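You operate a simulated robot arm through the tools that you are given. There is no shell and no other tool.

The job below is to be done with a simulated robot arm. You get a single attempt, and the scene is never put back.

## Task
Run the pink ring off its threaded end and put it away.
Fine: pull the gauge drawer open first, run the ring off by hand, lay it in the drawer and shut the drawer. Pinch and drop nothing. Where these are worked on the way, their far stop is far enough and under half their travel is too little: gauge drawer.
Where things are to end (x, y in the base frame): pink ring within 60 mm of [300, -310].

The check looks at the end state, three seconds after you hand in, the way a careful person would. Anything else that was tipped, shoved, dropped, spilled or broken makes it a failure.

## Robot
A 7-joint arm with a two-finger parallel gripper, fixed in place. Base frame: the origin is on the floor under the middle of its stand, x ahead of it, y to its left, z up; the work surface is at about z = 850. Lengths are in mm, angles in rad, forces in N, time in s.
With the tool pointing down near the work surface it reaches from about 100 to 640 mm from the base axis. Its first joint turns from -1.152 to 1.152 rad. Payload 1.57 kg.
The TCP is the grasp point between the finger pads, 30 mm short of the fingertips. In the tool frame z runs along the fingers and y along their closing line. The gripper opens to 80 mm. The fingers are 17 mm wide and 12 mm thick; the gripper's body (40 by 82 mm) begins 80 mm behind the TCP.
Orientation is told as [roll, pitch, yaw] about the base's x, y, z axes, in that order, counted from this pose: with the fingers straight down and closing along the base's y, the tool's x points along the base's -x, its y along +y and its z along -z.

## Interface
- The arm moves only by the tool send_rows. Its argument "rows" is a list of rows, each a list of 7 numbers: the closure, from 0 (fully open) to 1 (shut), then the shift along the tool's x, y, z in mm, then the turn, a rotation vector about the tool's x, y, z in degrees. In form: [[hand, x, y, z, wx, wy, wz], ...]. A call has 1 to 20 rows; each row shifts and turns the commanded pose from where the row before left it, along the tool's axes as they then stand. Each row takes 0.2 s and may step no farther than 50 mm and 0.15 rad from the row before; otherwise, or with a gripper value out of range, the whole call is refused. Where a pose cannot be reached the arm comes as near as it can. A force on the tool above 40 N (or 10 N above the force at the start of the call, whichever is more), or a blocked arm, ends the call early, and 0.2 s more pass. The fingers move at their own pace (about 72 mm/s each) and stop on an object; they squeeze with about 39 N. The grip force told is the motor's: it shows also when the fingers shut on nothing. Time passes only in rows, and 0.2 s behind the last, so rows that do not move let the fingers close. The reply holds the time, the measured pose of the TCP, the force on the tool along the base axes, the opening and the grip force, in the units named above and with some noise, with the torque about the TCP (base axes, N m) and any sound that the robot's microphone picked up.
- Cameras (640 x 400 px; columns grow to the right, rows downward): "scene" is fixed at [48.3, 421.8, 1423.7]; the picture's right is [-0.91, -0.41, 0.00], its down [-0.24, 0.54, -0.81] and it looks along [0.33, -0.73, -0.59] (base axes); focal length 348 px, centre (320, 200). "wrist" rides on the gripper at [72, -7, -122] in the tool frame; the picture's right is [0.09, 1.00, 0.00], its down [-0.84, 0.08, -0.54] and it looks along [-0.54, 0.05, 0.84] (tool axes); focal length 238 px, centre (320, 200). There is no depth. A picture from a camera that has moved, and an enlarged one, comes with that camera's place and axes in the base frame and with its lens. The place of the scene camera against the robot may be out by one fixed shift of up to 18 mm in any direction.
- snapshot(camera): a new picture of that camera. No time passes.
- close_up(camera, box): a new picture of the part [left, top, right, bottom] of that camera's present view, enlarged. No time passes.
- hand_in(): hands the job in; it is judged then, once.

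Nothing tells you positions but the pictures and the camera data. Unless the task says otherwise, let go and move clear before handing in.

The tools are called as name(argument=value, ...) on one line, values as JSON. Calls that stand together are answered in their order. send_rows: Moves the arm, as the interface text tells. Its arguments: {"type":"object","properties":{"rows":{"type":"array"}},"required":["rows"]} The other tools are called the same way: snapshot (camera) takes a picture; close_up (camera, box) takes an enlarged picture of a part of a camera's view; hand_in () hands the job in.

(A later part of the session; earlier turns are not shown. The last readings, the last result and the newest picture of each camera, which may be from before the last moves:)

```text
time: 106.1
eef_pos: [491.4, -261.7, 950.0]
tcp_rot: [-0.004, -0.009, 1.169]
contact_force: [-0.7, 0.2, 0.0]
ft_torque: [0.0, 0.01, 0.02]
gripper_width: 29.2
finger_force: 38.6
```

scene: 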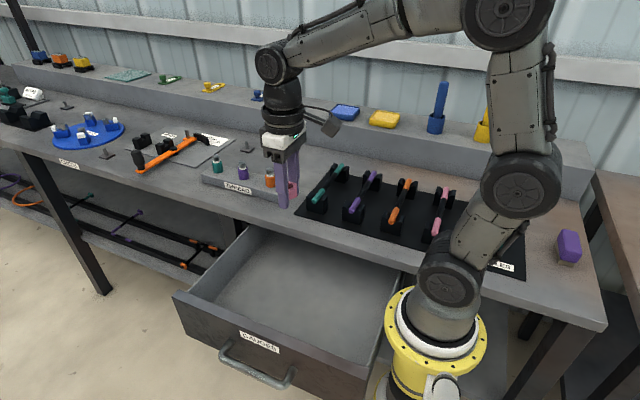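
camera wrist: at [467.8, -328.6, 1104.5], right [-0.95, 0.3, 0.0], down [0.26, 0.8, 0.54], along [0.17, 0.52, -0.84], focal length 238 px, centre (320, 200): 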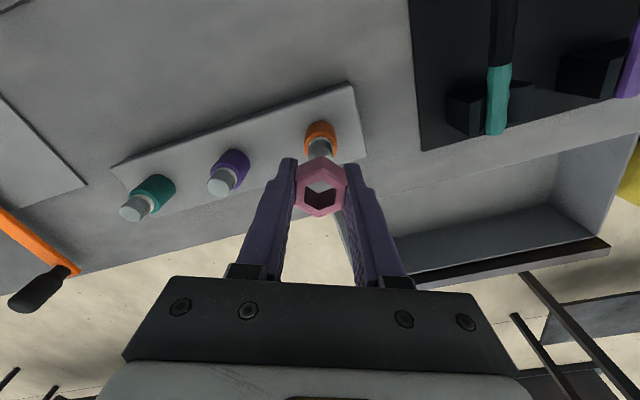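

Averaging readings puts the hand at (491.7, -261.1), against the stud axis at about (489.8, -259.8). I'll level the tool, shift back, and check.

send_rows(rows=[[1, -0.2, 1.9, 0, -0.2, 0.53, 0], [1, 0, 0, 0, 0, 0, 0], [1, 0, 0, 0, 0, 0, 0]])

close_up(camera="wrist", box=[240, 120, 400, 280])

close_up(camera="wrist", box=[290, 120, 350, 210])

close_up(camera="scene", box=[255, 150, 290, 185])

```text
time: 106.9
eef_pos: [489.4, -259.8, 948.6]
tcp_rot: [0.002, 0.001, 1.168]
contact_force: [-0.3, 0.6, -0.7]
ft_torque: [0.01, 0.02, 0.02]
gripper_width: 29.4
finger_force: 38.8
```

```text
2.50 times, centred on (320, 200) of wrist
camera zoom: at [467.1, -328.3, 1071.5], right [-0.95, 0.3, 0.0], down [0.26, 0.8, 0.54], along [0.16, 0.52, -0.84], focal length 596 px, centre (320, 200)
```

zoom: 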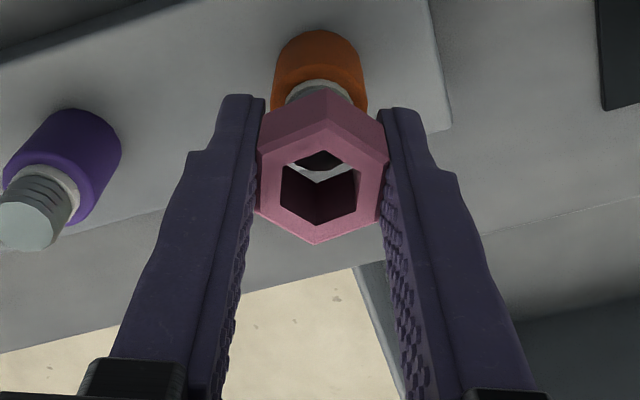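

```text
4.44 times, centred on (320, 165) of wrist
camera zoom: at [467.1, -328.3, 1071.5], right [-0.95, 0.3, 0.0], down [0.26, 0.8, 0.54], along [0.16, 0.52, -0.84], focal length 1059 px, centre (320, 356)
```

zoom: 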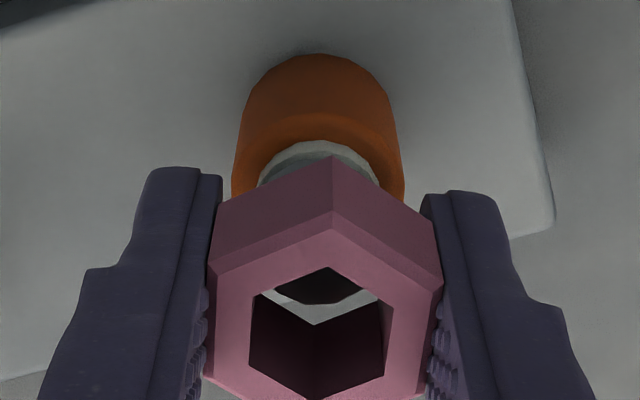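

```text
11.43 times, centred on (272, 168) of scene
camera zoom: at [48.3, 421.8, 1423.7], right [-0.91, -0.41, 0.0], down [-0.24, 0.54, -0.81], along [0.33, -0.73, -0.59], focal length 3974 px, centre (863, 571)
```

zoom: 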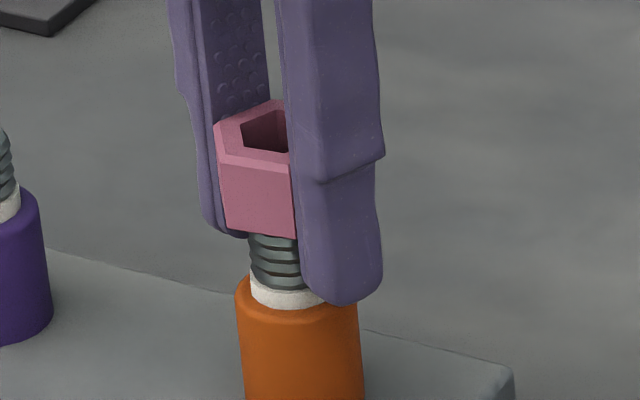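

By the camera, the alignment now matches the earlier good reference to within about 0.3 mm. I'll lower again in small checked steps.

send_rows(rows=[[1, 0, -0.3, 0, 0, 0, 0], [1, 0, 0, 1.5, 0, 0, 0], [1, 0, 0, 1.5, 0, 0, 0], [1, 0, 0, 1.5, 0, 0, 0], [1, 0, 0, 1.5, 0, 0, 0], [1, 0, 0, 0, 0, 0, 0]])

send_rows(rows=[[1, 0, 0, 1, 0, 0, 0], [1, 0, 0, 1, 0, 0, 0], [1, 0, 0, 0, 0, 0, 0]])

close_up(camera="scene", box=[255, 150, 290, 185])

```text
time: 108.3
eef_pos: [491.1, -260.2, 943.0]
tcp_rot: [0.001, 0.0, 1.169]
contact_force: [-0.9, 0.1, -0.5]
ft_torque: [0.02, 0.0, -0.03]
gripper_width: 29.0
finger_force: 38.9
```

```text
time: 109.1
eef_pos: [490.2, -259.5, 941.6]
tcp_rot: [-0.001, 0.002, 1.168]
contact_force: [-0.5, 0.3, -0.1]
ft_torque: [0.0, -0.03, 0.03]
gripper_width: 29.4
finger_force: 39.2
```

```text
11.43 times, centred on (272, 168) of scene
camera zoom: at [48.3, 421.8, 1423.7], right [-0.91, -0.41, 0.0], down [-0.24, 0.54, -0.81], along [0.33, -0.73, -0.59], focal length 3974 px, centre (863, 571)
```

zoom: 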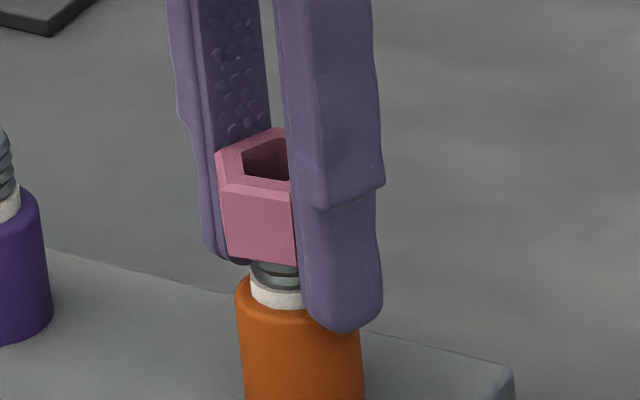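

send_rows(rows=[[1, 0, 0, 1, 0, 0, 0], [1, 0, 0, 1, 0, 0, 0], [1, 0, 0, 0, 0, 0, 0]])

send_rows(rows=[[1, 0, 0, 1, 0, 0, 0], [1, 0, 0, 1, 0, 0, 0], [1, 0, 0, 0, 0, 0, 0]])

close_up(camera="scene", box=[255, 150, 290, 185])

```text
time: 109.9
eef_pos: [489.9, -260.7, 938.9]
tcp_rot: [0.001, 0.002, 1.167]
contact_force: [-0.4, -0.9, -1.1]
ft_torque: [0.0, 0.05, 0.03]
gripper_width: 29.0
finger_force: 38.9
```

```text
time: 110.7
eef_pos: [491.0, -259.7, 937.6]
tcp_rot: [0.001, 0.003, 1.17]
contact_force: [-3.9, 1.0, 1.5]
ft_torque: [0.01, 0.1, 0.01]
gripper_width: 28.9
finger_force: 38.6
```

```text
11.43 times, centred on (272, 168) of scene
camera zoom: at [48.2, 421.8, 1423.7], right [-0.91, -0.41, 0.0], down [-0.24, 0.54, -0.81], along [0.33, -0.73, -0.59], focal length 3974 px, centre (863, 571)
```

zoom: 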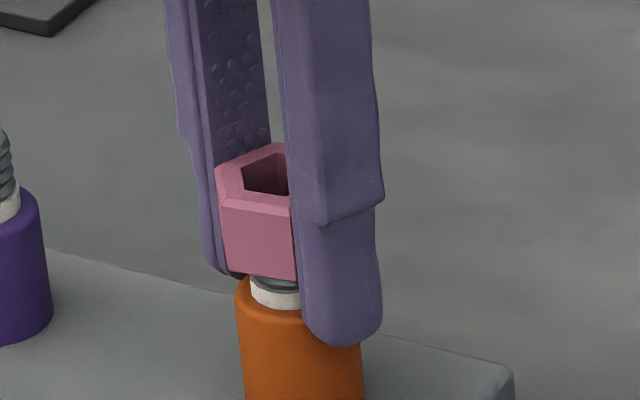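

send_rows(rows=[[1, 0.2, 0.5, 0, 0, 0, 0], [1, 0, 0, 1, 0, 0, 0], [1, 0, 0, 1, 0, 0, 0], [1, 0, 0, 0, 0, 0, 0]])

send_rows(rows=[[1, 0, 0, 1, 0, 0, 0], [1, 0, 0, 1, 0, 0, 0], [1, 0, 0, 0, 0, 0, 0]])

close_up(camera="scene", box=[255, 150, 290, 185])

```text
time: 111.7
eef_pos: [489.8, -259.3, 936.1]
tcp_rot: [0.0, 0.002, 1.169]
contact_force: [0.5, -0.1, -0.8]
ft_torque: [0.0, 0.01, 0.01]
gripper_width: 29.0
finger_force: 38.8
```

```text
time: 112.5
eef_pos: [489.8, -258.9, 933.4]
tcp_rot: [-0.001, 0.001, 1.167]
contact_force: [1.9, -0.5, 1.3]
ft_torque: [-0.05, -0.1, 0.03]
gripper_width: 29.3
finger_force: 39.2
```

```text
11.43 times, centred on (272, 168) of scene
camera zoom: at [48.4, 421.7, 1423.7], right [-0.91, -0.41, 0.0], down [-0.24, 0.54, -0.81], along [0.33, -0.73, -0.59], focal length 3974 px, centre (863, 571)
```

zoom: 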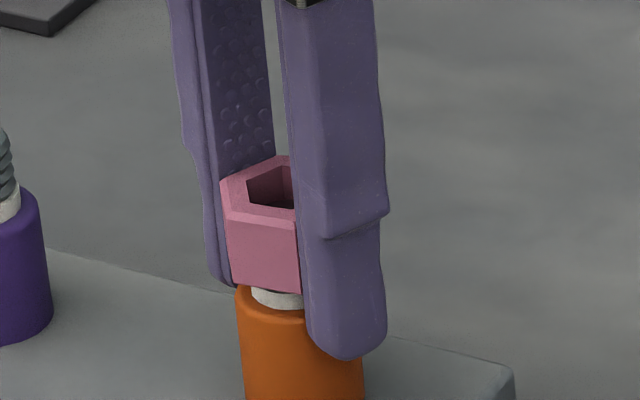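

send_rows(rows=[[1, 0, 0, 1, 0, 0, 0], [1, 0, 0, 1, 0, 0, 0], [1, 0, 0, 0, 0, 0, 0]])

send_rows(rows=[[1, 0, 0, 1, 0, 0, 0], [1, 0, 0, 0, 0, 0, 0]])

close_up(camera="scene", box=[255, 150, 290, 185])

```text
time: 113.3
eef_pos: [490.0, -260.2, 932.5]
tcp_rot: [-0.004, 0.002, 1.169]
contact_force: [4.9, -3.7, 1.3]
ft_torque: [-0.12, -0.15, -0.06]
gripper_width: 29.0
finger_force: 38.9
```

```text
time: 113.9
eef_pos: [489.2, -259.6, 930.3]
tcp_rot: [-0.002, 0.002, 1.169]
contact_force: [5.6, -4.6, 6.2]
ft_torque: [0.23, -0.03, -0.01]
gripper_width: 29.1
finger_force: 38.7
```

```text
11.43 times, centred on (272, 168) of scene
camera zoom: at [48.4, 421.7, 1423.8], right [-0.91, -0.41, 0.0], down [-0.24, 0.54, -0.81], along [0.33, -0.73, -0.59], focal length 3974 px, centre (863, 571)
```

zoom: 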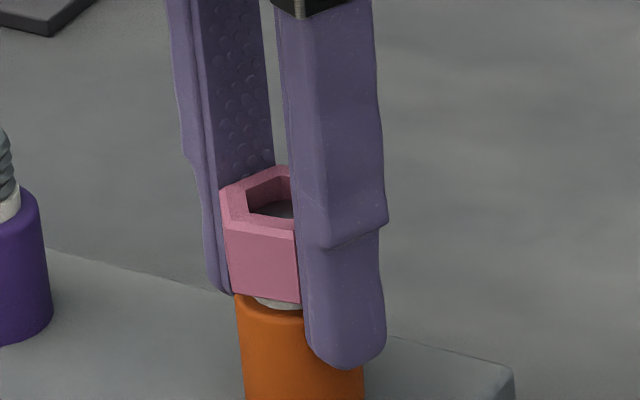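

There's light contact: the ring is seated loosely at the bottom of its stud. I'll open the fingers, raise 11.5 mm, and look before regripping nearer the tips.

send_rows(rows=[[0.5, 0, 0, 0, 0, 0, 0], [0.5, 0, 0, 0, 0, 0, 0], [0.5, 0, 0, -5, 0, 0, 0], [0.5, 0, 0, -6.5, 0, 0, 0], [0.5, 0, 0, 0, 0, 0, 0]])

close_up(camera="scene", box=[255, 150, 290, 185])

close_up(camera="wrist", box=[240, 120, 400, 280])

```text
time: 115.1
eef_pos: [489.5, -260.0, 942.3]
tcp_rot: [-0.001, 0.002, 1.17]
contact_force: [-1.0, 0.3, -0.1]
ft_torque: [-0.02, -0.01, 0.03]
gripper_width: 40.0
finger_force: 0.1
```

```text
11.43 times, centred on (272, 168) of scene
camera zoom: at [48.3, 421.8, 1423.7], right [-0.91, -0.41, 0.0], down [-0.24, 0.54, -0.81], along [0.33, -0.73, -0.59], focal length 3974 px, centre (863, 571)
```

zoom: 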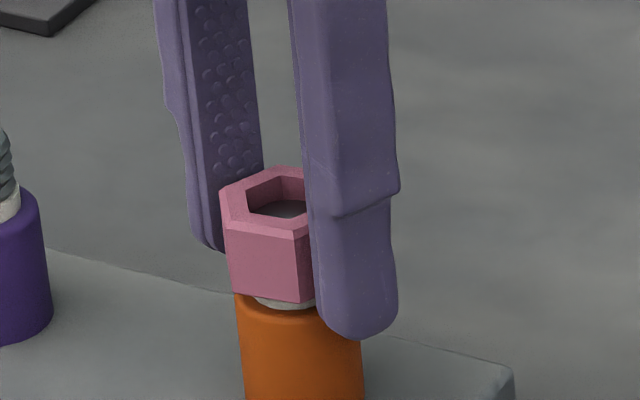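

```text
2.50 times, centred on (320, 200) of wrist
camera zoom: at [467.2, -328.2, 1064.6], right [-0.95, 0.3, 0.0], down [0.26, 0.8, 0.54], along [0.16, 0.52, -0.84], focal length 596 px, centre (320, 200)
```

zoom: 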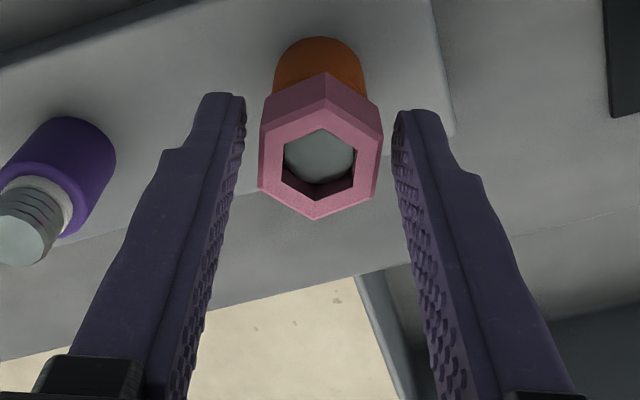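

The ring is captive on the stud and now spans from roughly 9 to 27 mm below the TCP, just above the fingertips. I'll close on it.

send_rows(rows=[[1, 0, 0, 0, 0, 0, 0], [1, 0, 0, 0, 0, 0, 0], [1, 0, 0, 0, 0, 0, 0]])

send_rows(rows=[[1, 0, 0, -1, 0, 0, 0], [1, 0, 0, 0, 0, 0, 0]])

close_up(camera="scene", box=[255, 150, 290, 185])

```text
time: 115.9
eef_pos: [488.6, -261.2, 942.9]
tcp_rot: [-0.001, 0.002, 1.17]
contact_force: [2.1, -1.0, -0.3]
ft_torque: [-0.02, 0.02, 0.02]
gripper_width: 28.9
finger_force: 38.7
```

```text
time: 116.5
eef_pos: [490.7, -258.6, 943.1]
tcp_rot: [0.0, 0.002, 1.17]
contact_force: [0.5, 0.3, -0.6]
ft_torque: [-0.02, 0.01, 0.01]
gripper_width: 28.8
finger_force: 38.7
```

```text
11.43 times, centred on (272, 168) of scene
camera zoom: at [48.3, 421.8, 1423.7], right [-0.91, -0.41, 0.0], down [-0.24, 0.54, -0.81], along [0.33, -0.73, -0.59], focal length 3974 px, centre (863, 571)
```

zoom: 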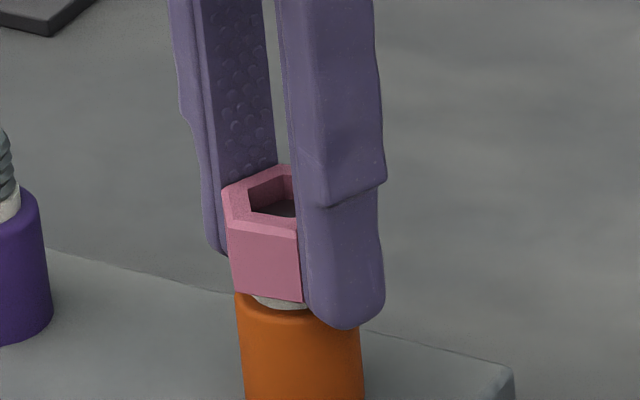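

Gripped near the tips, and it lifts freely (no thread load). I'll lift it straight up clear of the stud.

send_rows(rows=[[1, 0, 0, -1.5, 0, 0, 0], [1, 0, 0, -2, 0, 0, 0], [1, 0, 0, -2, 0, 0, 0], [1, 0, 0, 0, 0, 0, 0]])

send_rows(rows=[[1, 0, 0, -3, 0, 0, 0], [1, 0, 0, -3, 0, 0, 0], [1, 0, 0, -4, 0, 0, 0], [1, 0, 0, -5, 0, 0, 0], [1, 0, 0, -8, 0, 0, 0], [1, 0, 0, -15, 0, 0, 0], [1, 0, 0, 0, 0, 0, 0]])

close_up(camera="scene", box=[220, 110, 320, 200])

snapshot(camera="wrist")

```text
time: 117.5
eef_pos: [489.4, -258.9, 948.3]
tcp_rot: [0.002, 0.003, 1.17]
contact_force: [0.0, -0.6, -0.8]
ft_torque: [-0.03, 0.01, 0.01]
gripper_width: 28.6
finger_force: 39.2
```

```text
time: 119.1
eef_pos: [490.9, -260.4, 987.2]
tcp_rot: [0.001, 0.002, 1.169]
contact_force: [-1.3, 0.4, -0.7]
ft_torque: [0.01, 0.04, 0.0]
gripper_width: 29.0
finger_force: 38.6
```

```text
4.44 times, centred on (270, 155) of scene
camera zoom: at [48.3, 421.8, 1423.7], right [-0.91, -0.41, 0.0], down [-0.24, 0.54, -0.81], along [0.33, -0.73, -0.59], focal length 1546 px, centre (542, 400)
```

zoom: 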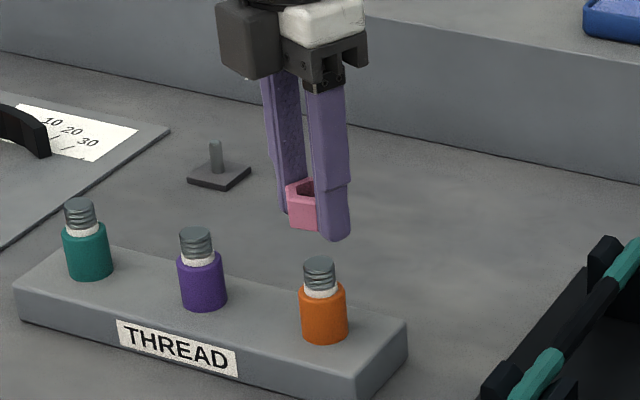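

```text
taken
camera wrist: at [467.5, -328.9, 1109.0], right [-0.95, 0.3, 0.0], down [0.26, 0.8, 0.54], along [0.16, 0.52, -0.84], focal length 238 px, centre (320, 200)
```

wrist: 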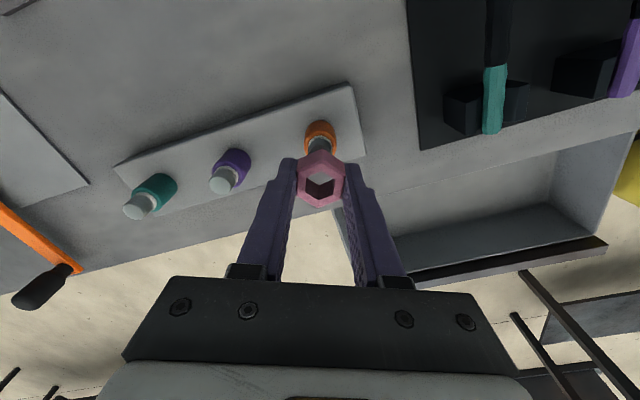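

The ring is clear. I'll raise it, turn to yaw 0 and carry it over the open drawer.

send_rows(rows=[[1, 0, 0, -25, 0, 0, 0], [1, 0, 0, -30, 0, 0, 0], [1, 0, 0, -25, 0, 0, 0], [1, 0, 0, 0, 0, 0, 8.38], [1, 0, 0, 0, 0, 0, 8.38], [1, 0, 0, 0, 0, 0, 8.38], [1, 0, 0, 0, 0, 0, 8.38], [1, 0, 0, 0, 0, 0, 8.38], [1, 0, 0, 0, 0, 0, 8.38], [1, 0, 0, 0, 0, 0, 8.38], [1, 0, 0, 0, 0, 0, 8.38], [1, 0, 0, 0, 0, 0, 0]])

send_rows(rows=[[1, 15, 18, 0, 0, 0, 0], [1, 20, 24, 0, 0, 0, 0], [1, 20, 24, 0, 0, 0, 0], [1, 20, 24, 0, 0, 0, 0], [1, 20, 24, 0, 0, 0, 0], [1, 20, 24, 0, 0, 0, 0], [1, 20, 24, 0, 0, 0, 0], [1, 20, 24, 0, 0, 0, 0], [1, 20, 24, 0, 0, 0, 0], [1, 15, 17, 0, 0, 0, 0], [1, 0, 0, 0, 0, 0, 0]])

send_rows(rows=[[1, 0, 0, 30, 0, 0, 0], [1, 0, 0, 30, 0, 0, 0], [1, 0, 0, 30, 0, 0, 0], [1, 0, 0, 30, 0, 0, 0], [1, 0, 0, 30, 0, 0, 0], [1, 0, 0, 0, 0, 0, 0]])

snapshot(camera="wrist")

snapshot(camera="scene")

```text
time: 121.7
eef_pos: [490.4, -259.8, 1067.3]
tcp_rot: [-0.004, -0.003, -0.003]
contact_force: [0.4, 0.1, -0.3]
ft_torque: [0.02, 0.02, 0.03]
gripper_width: 28.9
finger_force: 38.7
```

```text
time: 124.1
eef_pos: [300.5, -33.8, 1064.3]
tcp_rot: [-0.002, 0.0, 0.0]
contact_force: [0.5, -0.7, 0.2]
ft_torque: [-0.01, -0.01, 0.01]
gripper_width: 28.9
finger_force: 39.3
```

```text
time: 125.5
eef_pos: [300.1, -33.5, 913.7]
tcp_rot: [-0.002, 0.001, -0.001]
contact_force: [0.1, -0.4, -0.7]
ft_torque: [-0.02, 0.01, 0.02]
gripper_width: 29.1
finger_force: 38.6
```

```text
taken
camera wrist: at [228.3, -40.0, 1036.6], right [-0.09, 1.0, 0.0], down [0.84, 0.08, 0.54], along [0.54, 0.05, -0.84], focal length 238 px, centre (320, 200)
```

wrist: 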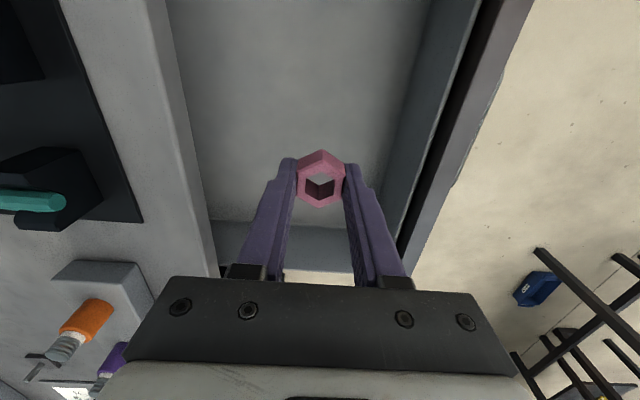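

```text
taken
```

scene: 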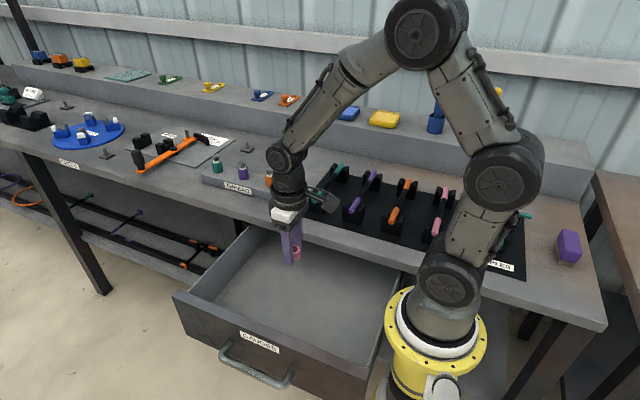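

The ring is over the drawer at about (300, -33.5); with the 277 mm opening that becomes y≈-310 when shut. I'll go down into the drawer, fast at first and then slowly with force checks.

send_rows(rows=[[1, 0, 0, 30, 0, 0, 0], [1, 0, 0, 30, 0, 0, 0], [1, 0, 0, 30, 0, 0, 0], [1, 0, 0, 20, 0, 0, 0], [1, 0, 0, 15, 0, 0, 0], [1, 0, 0, 0, 0, 0, 0]])

snapshot(camera="wrist")

snapshot(camera="scene")

```text
time: 126.9
eef_pos: [298.6, -32.3, 791.9]
tcp_rot: [-0.001, 0.0, -0.001]
contact_force: [-0.1, 0.2, -0.5]
ft_torque: [-0.03, 0.01, -0.03]
gripper_width: 28.8
finger_force: 38.2
```

```text
taken
camera wrist: at [226.5, -38.0, 914.6], right [-0.09, 1.0, 0.0], down [0.84, 0.08, 0.54], along [0.54, 0.05, -0.84], focal length 238 px, centre (320, 200)
```

wrist: 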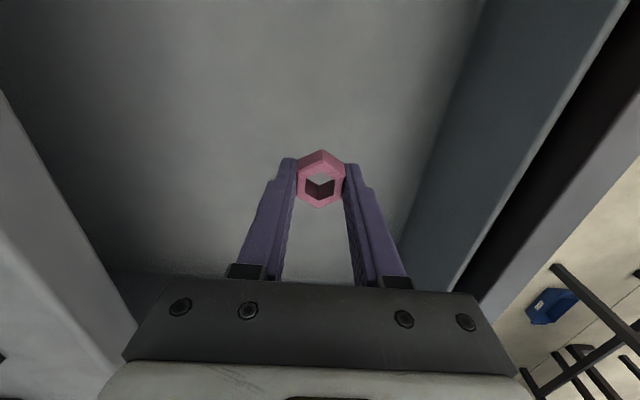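

```text
taken
```

scene: 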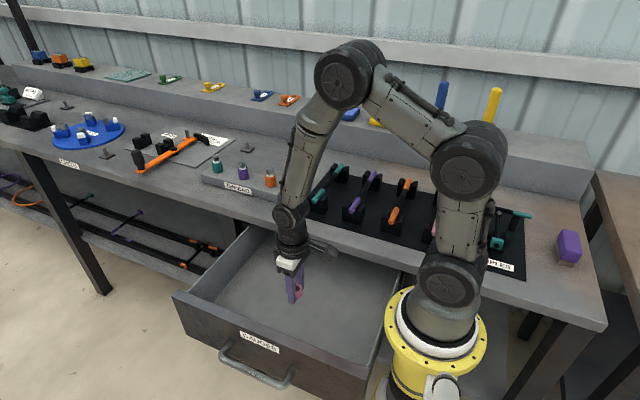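

send_rows(rows=[[1, 0, 0, 4, 0, 0, 0], [1, 0, 0, 4, 0, 0, 0], [1, 0, 0, 4, 0, 0, 0], [1, 0, 0, 4, 0, 0, 0], [1, 0, 0, 4, 0, 0, 0], [1, 0, 0, 4, 0, 0, 0], [1, 0, 0, 4, 0, 0, 0], [1, 0, 0, 4, 0, 0, 0], [1, 0, 0, 0, 0, 0, 0]])

close_up(camera="scene", box=[240, 220, 350, 320])

close_up(camera="wrist", box=[240, 100, 400, 260])

```text
time: 128.9
eef_pos: [298.5, -33.3, 759.1]
tcp_rot: [-0.001, 0.0, -0.001]
contact_force: [0.1, -0.1, 0.0]
ft_torque: [0.02, 0.02, 0.0]
gripper_width: 29.0
finger_force: 38.2
```

```text
4.00 times, centred on (295, 270) of scene
camera zoom: at [48.3, 421.8, 1423.7], right [-0.91, -0.41, 0.0], down [-0.24, 0.54, -0.81], along [0.33, -0.73, -0.59], focal length 1391 px, centre (420, -80)
```

zoom: 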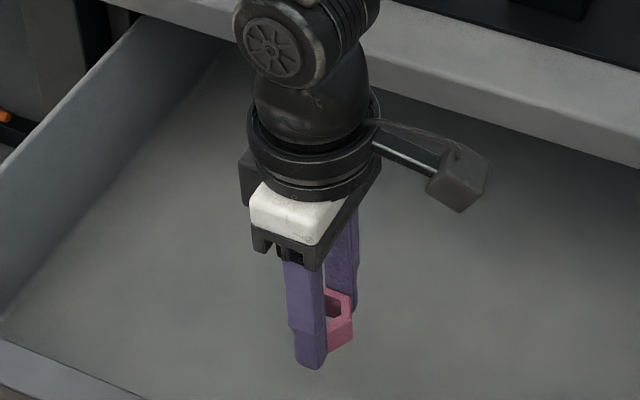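

```text
2.50 times, centred on (320, 180) of wrist
camera zoom: at [227.1, -39.1, 881.6], right [-0.09, 1.0, 0.0], down [0.84, 0.08, 0.54], along [0.54, 0.05, -0.84], focal length 596 px, centre (320, 250)
```

zoom: 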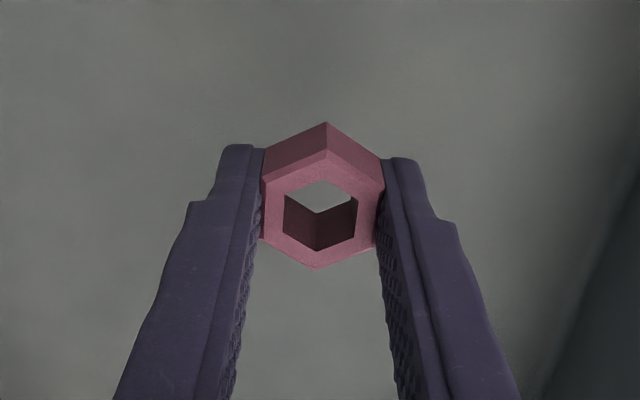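

send_rows(rows=[[1, 0, 0, 3, 0, 0, 0], [1, 0, 0, 3, 0, 0, 0], [1, 0, 0, 3, 0, 0, 0], [1, 0, 0, 3, 0, 0, 0], [1, 0, 0, 3, 0, 0, 0], [1, 0, 0, 3, 0, 0, 0], [1, 0, 0, 0, 0, 0, 0]])

send_rows(rows=[[1, 0, 0, 3, 0, 0, 0], [1, 0, 0, 3, 0, 0, 0], [1, 0, 0, 3, 0, 0, 0], [1, 0, 0, 0, 0, 0, 0]])

close_up(camera="scene", box=[240, 230, 350, 330])

close_up(camera="wrist", box=[240, 100, 400, 260])

```text
time: 130.5
eef_pos: [299.1, -33.1, 741.2]
tcp_rot: [-0.002, 0.0, -0.002]
contact_force: [-0.5, -0.4, 0.3]
ft_torque: [-0.01, 0.01, 0.01]
gripper_width: 29.0
finger_force: 38.8
```

```text
time: 131.5
eef_pos: [299.7, -33.6, 732.8]
tcp_rot: [-0.001, -0.001, -0.002]
contact_force: [-0.6, -0.2, -0.6]
ft_torque: [-0.03, 0.02, 0.02]
gripper_width: 28.8
finger_force: 39.0
```

```text
4.00 times, centred on (295, 280) of scene
camera zoom: at [48.3, 421.8, 1423.7], right [-0.91, -0.41, 0.0], down [-0.24, 0.54, -0.81], along [0.33, -0.73, -0.59], focal length 1391 px, centre (420, -120)
```

zoom: 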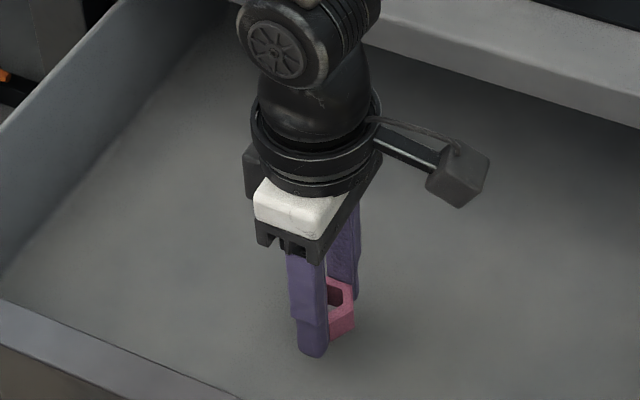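

```text
2.50 times, centred on (320, 180) of wrist
camera zoom: at [226.8, -38.7, 854.9], right [-0.09, 1.0, 0.0], down [0.84, 0.08, 0.54], along [0.54, 0.05, -0.84], focal length 596 px, centre (320, 250)
```

zoom: 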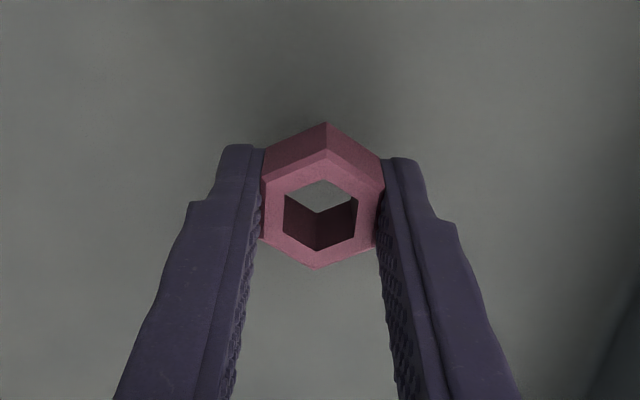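

A soft shadow under the ring suggests the floor is close. I'll go on in 2 mm steps.

send_rows(rows=[[1, 0, 0, 2, 0, 0, 0], [1, 0, 0, 2, 0, 0, 0], [1, 0, 0, 2, 0, 0, 0], [1, 0, 0, 2, 0, 0, 0], [1, 0, 0, 2, 0, 0, 0], [1, 0, 0, 0, 0, 0, 0]])

close_up(camera="scene", box=[240, 230, 350, 330])

close_up(camera="wrist", box=[240, 100, 400, 260])

```text
time: 132.9
eef_pos: [300.6, -34.3, 722.4]
tcp_rot: [-0.003, -0.001, -0.002]
contact_force: [0.3, 0.8, -0.5]
ft_torque: [-0.01, 0.0, -0.01]
gripper_width: 28.9
finger_force: 38.6
```

```text
4.00 times, centred on (295, 280) of scene
camera zoom: at [48.3, 421.8, 1423.7], right [-0.91, -0.41, 0.0], down [-0.24, 0.54, -0.81], along [0.33, -0.73, -0.59], focal length 1391 px, centre (420, -120)
```

zoom: 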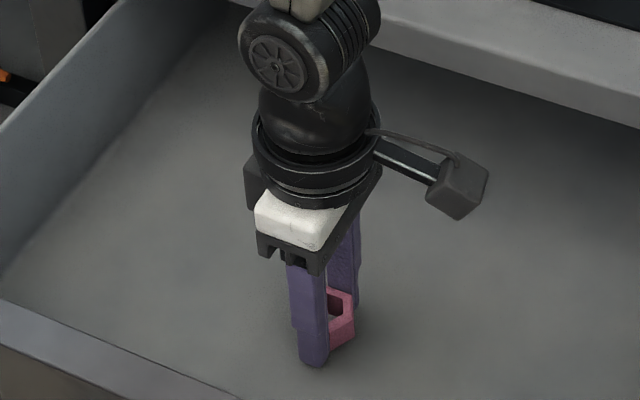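

```text
2.50 times, centred on (320, 180) of wrist
camera zoom: at [227.3, -39.4, 844.4], right [-0.09, 1.0, 0.0], down [0.84, 0.08, 0.54], along [0.54, 0.05, -0.84], focal length 596 px, centre (320, 250)
```

zoom: 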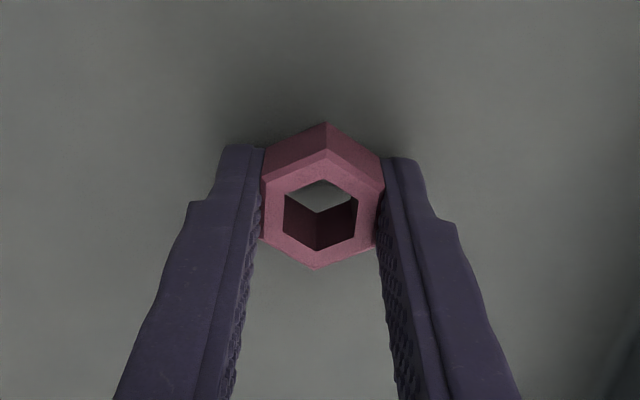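

The shadow is tightening and there's no contact yet. I'll continue in 2 mm, then 1 mm steps.

send_rows(rows=[[1, 0, 0, 2, 0, 0, 0], [1, 0, 0, 2, 0, 0, 0], [1, 0, 0, 2, 0, 0, 0], [1, 0, 0, 0, 0, 0, 0]])

send_rows(rows=[[1, 0, 0, 1.5, 0, 0, 0], [1, 0, 0, 1.5, 0, 0, 0], [1, 0, 0, 0, 0, 0, 0]])

close_up(camera="wrist", box=[240, 100, 400, 260])

close_up(camera="scene", box=[275, 260, 325, 330])

```text
time: 133.9
eef_pos: [301.2, -32.3, 715.8]
tcp_rot: [-0.002, 0.001, -0.002]
contact_force: [0.7, -0.4, 0.3]
ft_torque: [0.0, 0.06, 0.04]
gripper_width: 28.9
finger_force: 38.5
```

```text
time: 134.5
eef_pos: [298.9, -33.5, 715.7]
tcp_rot: [-0.002, 0.001, -0.002]
contact_force: [-2.9, -0.2, 8.0]
ft_torque: [0.11, 0.0, 0.04]
gripper_width: 28.8
finger_force: 38.4
stopped in row 2: the force on the tool passed its limit at 48 N (the readings are from after the stop); the commanded pose is now the measured one
```

```text
2.50 times, centred on (320, 180) of wrist
camera zoom: at [227.6, -38.9, 838.3], right [-0.09, 1.0, 0.0], down [0.84, 0.08, 0.54], along [0.54, 0.05, -0.84], focal length 596 px, centre (320, 250)
```

zoom: 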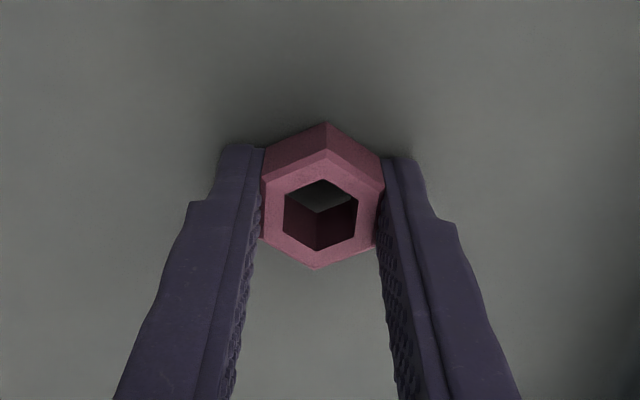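

```text
5.71 times, centred on (300, 295) of scene
camera zoom: at [48.2, 421.8, 1423.7], right [-0.91, -0.41, 0.0], down [-0.24, 0.54, -0.81], along [0.33, -0.73, -0.59], focal length 1987 px, centre (434, -343)
```

zoom: 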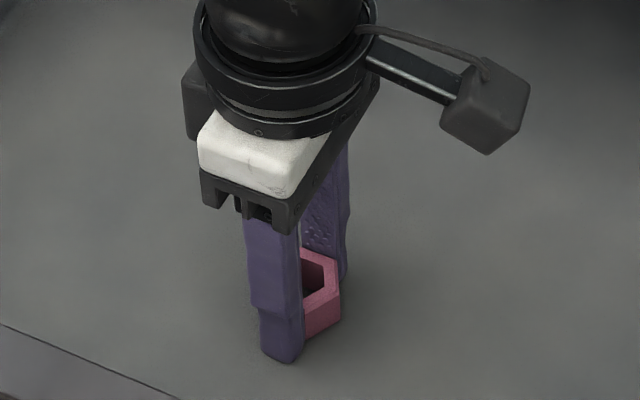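

The fingertips are touching the drawer floor, with the ring about 3 mm above it. I'll ease off half a millimetre and open the fingers to lay the ring down.

send_rows(rows=[[1, 0, 0, -0.5, 0, 0, 0], [1, 0, 0, 0, 0, 0, 0]])

send_rows(rows=[[0.6, 0, 0, 0, 0, 0, 0], [0.5, 0, 0, 0, 0, 0, 0], [0.4, 0, 0, 0, 0, 0, 0], [0.4, 0, 0, 0, 0, 0, 0]])

close_up(camera="wrist", box=[240, 100, 400, 260])

close_up(camera="scene", box=[275, 260, 325, 330])

```text
time: 135.1
eef_pos: [299.3, -32.5, 715.9]
tcp_rot: [-0.001, 0.003, -0.002]
contact_force: [-1.9, -0.4, 3.1]
ft_torque: [0.09, 0.05, 0.06]
gripper_width: 28.7
finger_force: 38.9
```

```text
time: 136.1
eef_pos: [300.9, -32.6, 715.7]
tcp_rot: [-0.001, 0.002, -0.003]
contact_force: [0.0, -0.3, 0.2]
ft_torque: [-0.02, -0.01, 0.04]
gripper_width: 47.7
finger_force: 0.0
```

```text
2.50 times, centred on (320, 180) of wrist
camera zoom: at [228.2, -38.9, 838.5], right [-0.09, 1.0, 0.0], down [0.84, 0.08, 0.54], along [0.54, 0.05, -0.84], focal length 596 px, centre (320, 250)
```

zoom: 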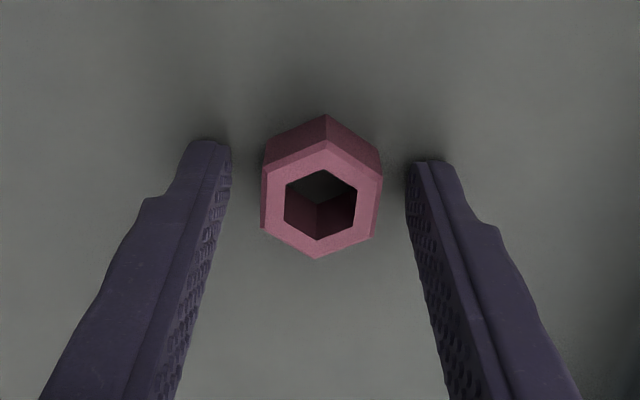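

```text
5.71 times, centred on (300, 295) of scene
camera zoom: at [48.3, 421.8, 1423.7], right [-0.91, -0.41, 0.0], down [-0.24, 0.54, -0.81], along [0.33, -0.73, -0.59], focal length 1987 px, centre (434, -343)
```

zoom: 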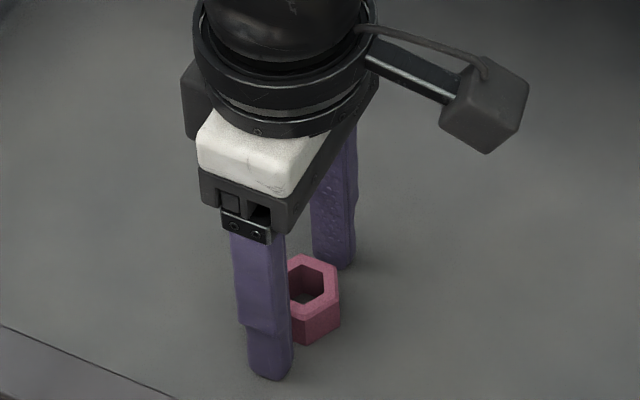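

The ring is resting flat on the drawer floor at about (300, -33). I'll lift straight up out of the drawer and then move in front of it for the handle.

send_rows(rows=[[0.35, 0, 0, -3, 0, 0, 0], [0.35, 0, 0, -8, 0, 0, 0], [0.35, 0, 0, -15, 0, 0, 0], [0.35, 0, 0, -25, 0, 0, 0], [0.35, 0, 0, -35, 0, 0, 0], [0.35, 0, 0, -40, 0, 0, 0], [0.35, 0, 0, -40, 0, 0, 0], [0.35, 0, 0, -40, 0, 0, 0], [0.35, 0, 0, -40, 0, 0, 0], [0.35, 0, 0, -30, 0, 0, 0], [0.35, 0, 0, 0, 0, 0, 0]])

snapshot(camera="wrist")

snapshot(camera="scene")

```text
time: 138.5
eef_pos: [300.7, -30.5, 992.0]
tcp_rot: [-0.002, 0.002, -0.003]
contact_force: [0.3, 0.0, -0.5]
ft_torque: [0.01, -0.04, 0.0]
gripper_width: 52.2
finger_force: 0.1
```

```text
taken
camera wrist: at [227.9, -37.4, 1113.9], right [-0.09, 1.0, 0.0], down [0.84, 0.08, 0.54], along [0.54, 0.05, -0.84], focal length 238 px, centre (320, 200)
```

wrist: 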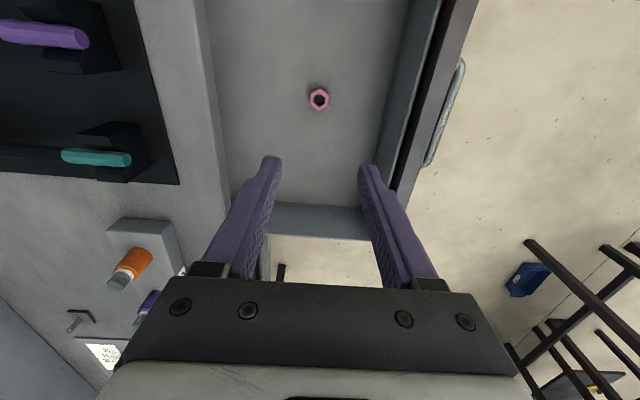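

```text
taken
```

scene: 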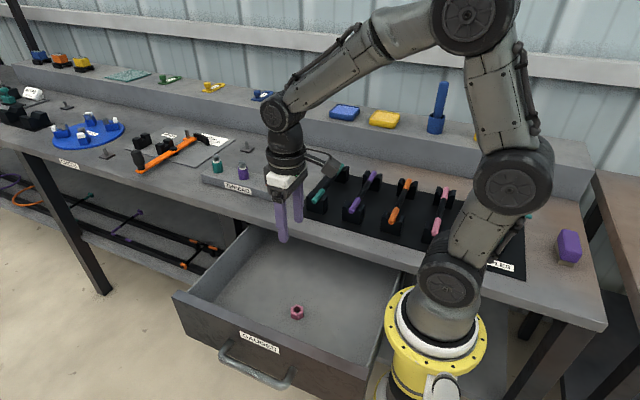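

The ring is lying at about (299, -33) in the drawer and nothing else has moved. Next I'll go out in front of the drawer and tilt 45° for the handle.

send_rows(rows=[[0.4, 0, 40, 0, 0, 0, 0], [0.4, 0, 40, 0, 0, 0, 0], [0.45, 0, 40, 0, 0, 0, 0], [0.5, 0, 40, 0, 0, 0, 0], [0.5, 0, 40, 0, 0, 0, 0], [0.5, 0, 38, 0, 0, 0, 0], [0.5, 0, 0, 0, 7.5, 0, 0], [0.5, 0, 0, 0, 7.5, 0, 0], [0.5, 0, 0, 0, 7.5, 0, 0], [0.5, 0, 0, 0, 7.5, 0, 0], [0.5, 0, 0, 0, 7.5, 0, 0], [0.5, 0, 0, 0, 7.5, 0, 0], [0.5, 0, 0, 0, 0, 0, 0]])

snapshot(camera="wrist")

snapshot(camera="scene")

```text
time: 141.3
eef_pos: [301.1, 205.7, 991.4]
tcp_rot: [-0.787, 0.001, -0.002]
contact_force: [0.7, 0.0, 1.0]
ft_torque: [0.02, 0.01, 0.01]
gripper_width: 40.0
finger_force: 0.0
```

```text
taken
camera wrist: at [228.7, 287.6, 1083.2], right [-0.09, 0.7, -0.71], down [0.84, 0.44, 0.33], along [0.54, -0.56, -0.63], focal length 238 px, centre (320, 200)
```

wrist: 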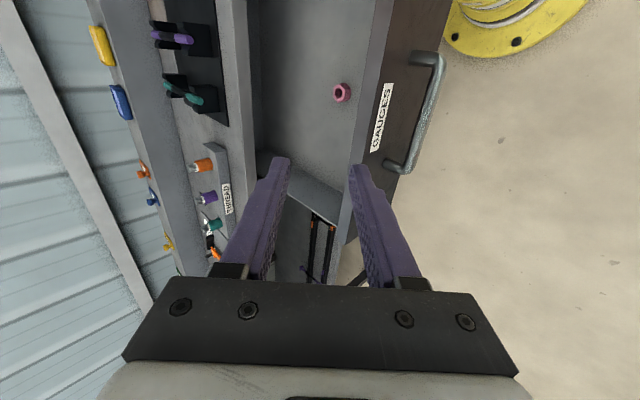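

```text
taken
```

scene: 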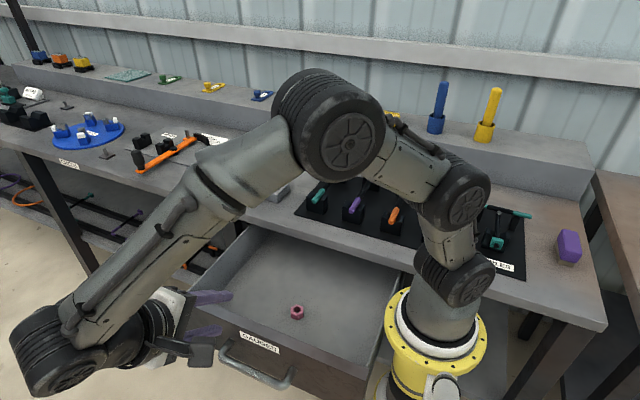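

send_rows(rows=[[0.5, 0.4, 28.1, 27.4, 0, 0, 0], [0.5, 0.4, 28.1, 27.4, 0, 0, 0], [0.5, 0.4, 28.1, 27.4, 0, 0, 0], [0.5, 0.4, 28.1, 27.4, 0, 0, 0], [0.5, 0.4, 28.1, 27.4, 0, 0, 0], [0.5, 0, 0, 0, 0, 0, 0]])

snapshot(camera="wrist")

```text
time: 142.7
eef_pos: [300.0, 207.4, 794.5]
tcp_rot: [-0.785, 0.001, -0.001]
contact_force: [-0.3, 0.8, 0.5]
ft_torque: [0.0, -0.02, 0.0]
gripper_width: 39.9
finger_force: 0.1
```

```text
taken
camera wrist: at [226.9, 290.0, 884.9], right [-0.09, 0.7, -0.7], down [0.84, 0.44, 0.33], along [0.54, -0.56, -0.63], focal length 238 px, centre (320, 200)
```

wrist: 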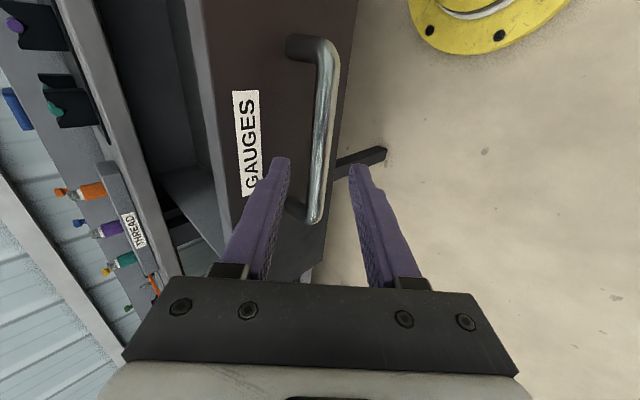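

The handle sits relative to the hand exactly as in the first approach. I'll go in and grip.

send_rows(rows=[[0.5, 0, -0.3, 22, 0, 0, 0], [0.5, 0, -0.3, 22, 0, 0, 0], [0.5, 0, -0.2, 21, 0, 0, 0], [0.5, 0, 0, 0, 0, 0, 0]])

close_up(camera="wrist", box=[200, 60, 440, 300])

```text
time: 143.7
eef_pos: [299.2, 159.9, 750.3]
tcp_rot: [-0.786, 0.003, -0.003]
contact_force: [0.0, -0.4, 0.4]
ft_torque: [-0.01, 0.04, 0.0]
gripper_width: 40.1
finger_force: 0.0
```

```text
1.67 times, centred on (320, 180) of wrist
camera zoom: at [226.3, 241.4, 840.6], right [-0.09, 0.7, -0.7], down [0.84, 0.44, 0.33], along [0.54, -0.56, -0.63], focal length 397 px, centre (320, 233)
```

zoom: 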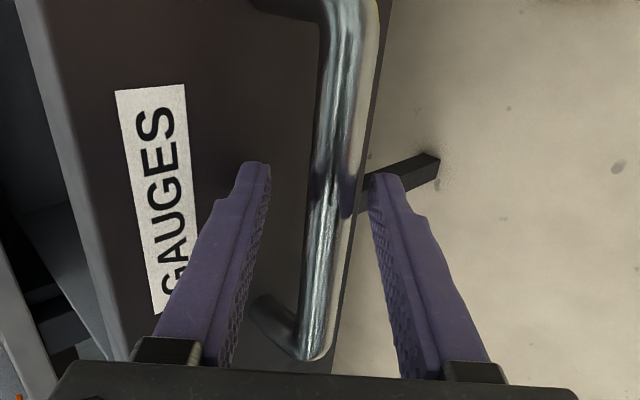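

send_rows(rows=[[0.7, 0, 0, 0, 0, 0, 0], [1, 0, 0, 0, 0, 0, 0], [1, 0, 0, 0, 0, 0, 0], [1, 0, 0, 0, 0, 0, 0]])

send_rows(rows=[[1, 0, -2, 2, 0, 0, 0], [1, 0, -3.5, 3.5, 0, 0, 0], [1, 0, -5, 5, 0, 0, 0], [1, 0, -5, 5, 0, 0, 0], [1, 0, -5, 5, 0, 0, 0], [1, 0, -5, 5, 0, 0, 0], [1, 0, 0, 0, 0, 0, 0]])

```text
time: 144.7
eef_pos: [298.2, 159.3, 749.0]
tcp_rot: [-0.785, 0.004, 0.0]
contact_force: [3.8, -0.3, -25.7]
ft_torque: [0.15, -0.04, 0.38]
gripper_width: 17.8
finger_force: 32.5
```

```text
time: 146.3
eef_pos: [298.7, 126.1, 747.7]
tcp_rot: [-0.785, 0.005, -0.002]
contact_force: [-9.2, 0.4, -36.2]
ft_torque: [0.25, 0.17, 0.18]
gripper_width: 17.6
finger_force: 32.4
```

The drawer moves in smoothly. I'll ease the downward load and continue.

send_rows(rows=[[1, 0.5, 1.4, 1.4, 0, 0, 0], [1, 0, 0, 0, 0, 0, 0]])

```text
time: 146.9
eef_pos: [298.0, 125.5, 746.8]
tcp_rot: [-0.785, 0.001, -0.003]
contact_force: [-6.8, -0.7, -21.8]
ft_torque: [0.15, 0.72, -0.41]
gripper_width: 17.7
finger_force: 32.0
```

send_rows(rows=[[1, 0.5, 1.4, 1.4, 0, 0, 0], [1, 0, -4, 4, 0, 0, 0], [1, 0, -6, 6, 0, 0, 0], [1, 0, -7, 7, 0, 0, 0], [1, 0, -7, 7, 0, 0, 0], [1, 0, -7, 7, 0, 0, 0], [1, 0, -7, 7, 0, 0, 0], [1, 0, -6, 6, 0, 0, 0], [1, 0, -4, 4, 0, 0, 0], [1, 0, 0, 0, 0, 0, 0]])

```text
time: 149.1
eef_pos: [298.6, 57.5, 748.2]
tcp_rot: [-0.788, 0.0, -0.003]
contact_force: [1.9, -1.0, 27.2]
ft_torque: [-0.3, 0.43, -0.06]
gripper_width: 17.7
finger_force: 32.8
```

send_rows(rows=[[1, 0, -1.5, -1.5, 0, 0, 0], [1, 0, -4, 4, 0, 0, 0], [1, 0, -6, 6, 0, 0, 0], [1, 0, -7, 7, 0, 0, 0], [1, 0, -7, 7, 0, 0, 0], [1, 0, -6, 6, 0, 0, 0], [1, 0, -4, 4, 0, 0, 0], [1, 0, 0, 0, 0, 0, 0]])

snapshot(camera="scene")

```text
time: 150.9
eef_pos: [299.1, 9.6, 747.6]
tcp_rot: [-0.783, 0.002, 0.001]
contact_force: [16.7, -0.5, -18.1]
ft_torque: [0.11, -0.01, 0.32]
gripper_width: 17.4
finger_force: 32.6
```

```text
taken
```

scene: 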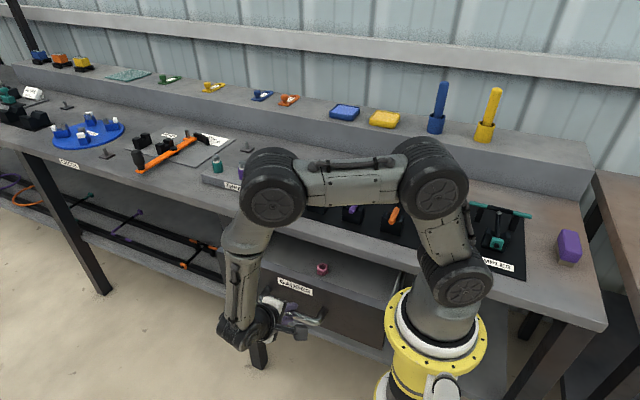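

The ring is riding along in the drawer. I'll trim and continue pushing.

send_rows(rows=[[1, -1.2, 0.8, 0.8, 0, 0, 0], [1, 0, -4, 4, 0, 0, 0], [1, 0, -6, 6, 0, 0, 0], [1, 0, -7, 7, 0, 0, 0], [1, 0, -6, 6, 0, 0, 0], [1, 0, -4, 4, 0, 0, 0], [1, 0, 0, 0, 0, 0, 0]])

```text
time: 152.5
eef_pos: [297.5, -29.0, 748.7]
tcp_rot: [-0.786, 0.001, -0.002]
contact_force: [6.0, 0.6, 4.5]
ft_torque: [0.0, 0.07, 0.14]
gripper_width: 17.7
finger_force: 32.3
```

send_rows(rows=[[1, 0, -4, 4, 0, 0, 0], [1, 0, -6, 6, 0, 0, 0], [1, 0, -7, 7, 0, 0, 0], [1, 0, -6, 6, 0, 0, 0], [1, 0, -4, 4, 0, 0, 0], [1, 0, 0, 0, 0, 0, 0]])

snapshot(camera="scene")

```text
time: 153.9
eef_pos: [298.0, -66.3, 747.7]
tcp_rot: [-0.787, 0.001, -0.003]
contact_force: [8.0, 0.1, 13.1]
ft_torque: [-0.13, 0.29, 0.07]
gripper_width: 17.7
finger_force: 32.2
```

```text
taken
```

scene: 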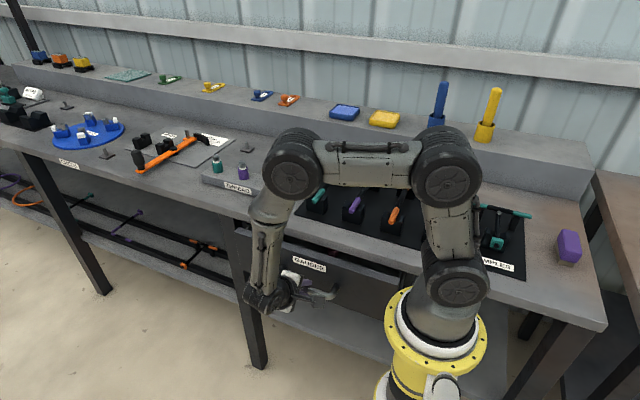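

send_rows(rows=[[1, -0.8, -0.8, -0.8, 0, 0, 0], [1, 0, -4, 4, 0, 0, 0], [1, 0, -6, 6, 0, 0, 0], [1, 0, -6, 6, 0, 0, 0], [1, 0, -5, 5, 0, 0, 0], [1, 0, -3.5, 3.5, 0, 0, 0], [1, 0, 0, 0, 0, 0, 0]])

send_rows(rows=[[1, 0, -2, 2, 0, 0, 0], [1, 0, -2, 2, 0, 0, 0], [1, 0, 0, 0, 0, 0, 0]])

```text
time: 155.5
eef_pos: [298.0, -102.3, 749.2]
tcp_rot: [-0.782, 0.003, -0.003]
contact_force: [6.8, -0.4, -25.6]
ft_torque: [0.12, -0.07, 0.42]
gripper_width: 17.6
finger_force: 32.9
```

```text
time: 156.3
eef_pos: [297.7, -105.9, 749.0]
tcp_rot: [-0.783, 0.003, -0.001]
contact_force: [1.3, -0.7, -26.2]
ft_torque: [0.24, 0.1, 0.19]
gripper_width: 17.4
finger_force: 33.0
```

send_rows(rows=[[1, 0, 0.8, 0.8, 0, 0, 0], [1, 0, -2, 2, 0, 0, 0], [1, 0, -2, 2, 0, 0, 0], [1, 0, 0, 0, 0, 0, 0]])

send_rows(rows=[[1, 0, -1.4, 1.4, 0, 0, 0], [1, 0, -1.4, 1.4, 0, 0, 0], [1, 0, 0, 0, 0, 0, 0]])

snapshot(camera="wrist")

```text
time: 157.3
eef_pos: [298.0, -113.6, 747.8]
tcp_rot: [-0.79, 0.002, -0.004]
contact_force: [-11.8, 0.7, 8.3]
ft_torque: [-0.09, 0.46, -0.09]
gripper_width: 17.9
finger_force: 32.9
```

```text
time: 158.1
eef_pos: [299.2, -114.3, 748.6]
tcp_rot: [-0.783, 0.0, -0.001]
contact_force: [-15.3, 29.2, 11.0]
ft_torque: [0.18, 0.24, 0.09]
gripper_width: 17.7
finger_force: 32.0
```

```text
taken
camera wrist: at [226.5, -34.0, 838.9], right [-0.09, 0.71, -0.7], down [0.84, 0.44, 0.33], along [0.54, -0.56, -0.63], focal length 238 px, centre (320, 200)
```

wrist: 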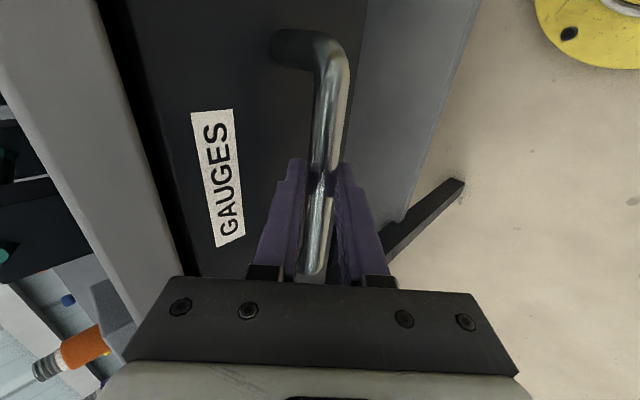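

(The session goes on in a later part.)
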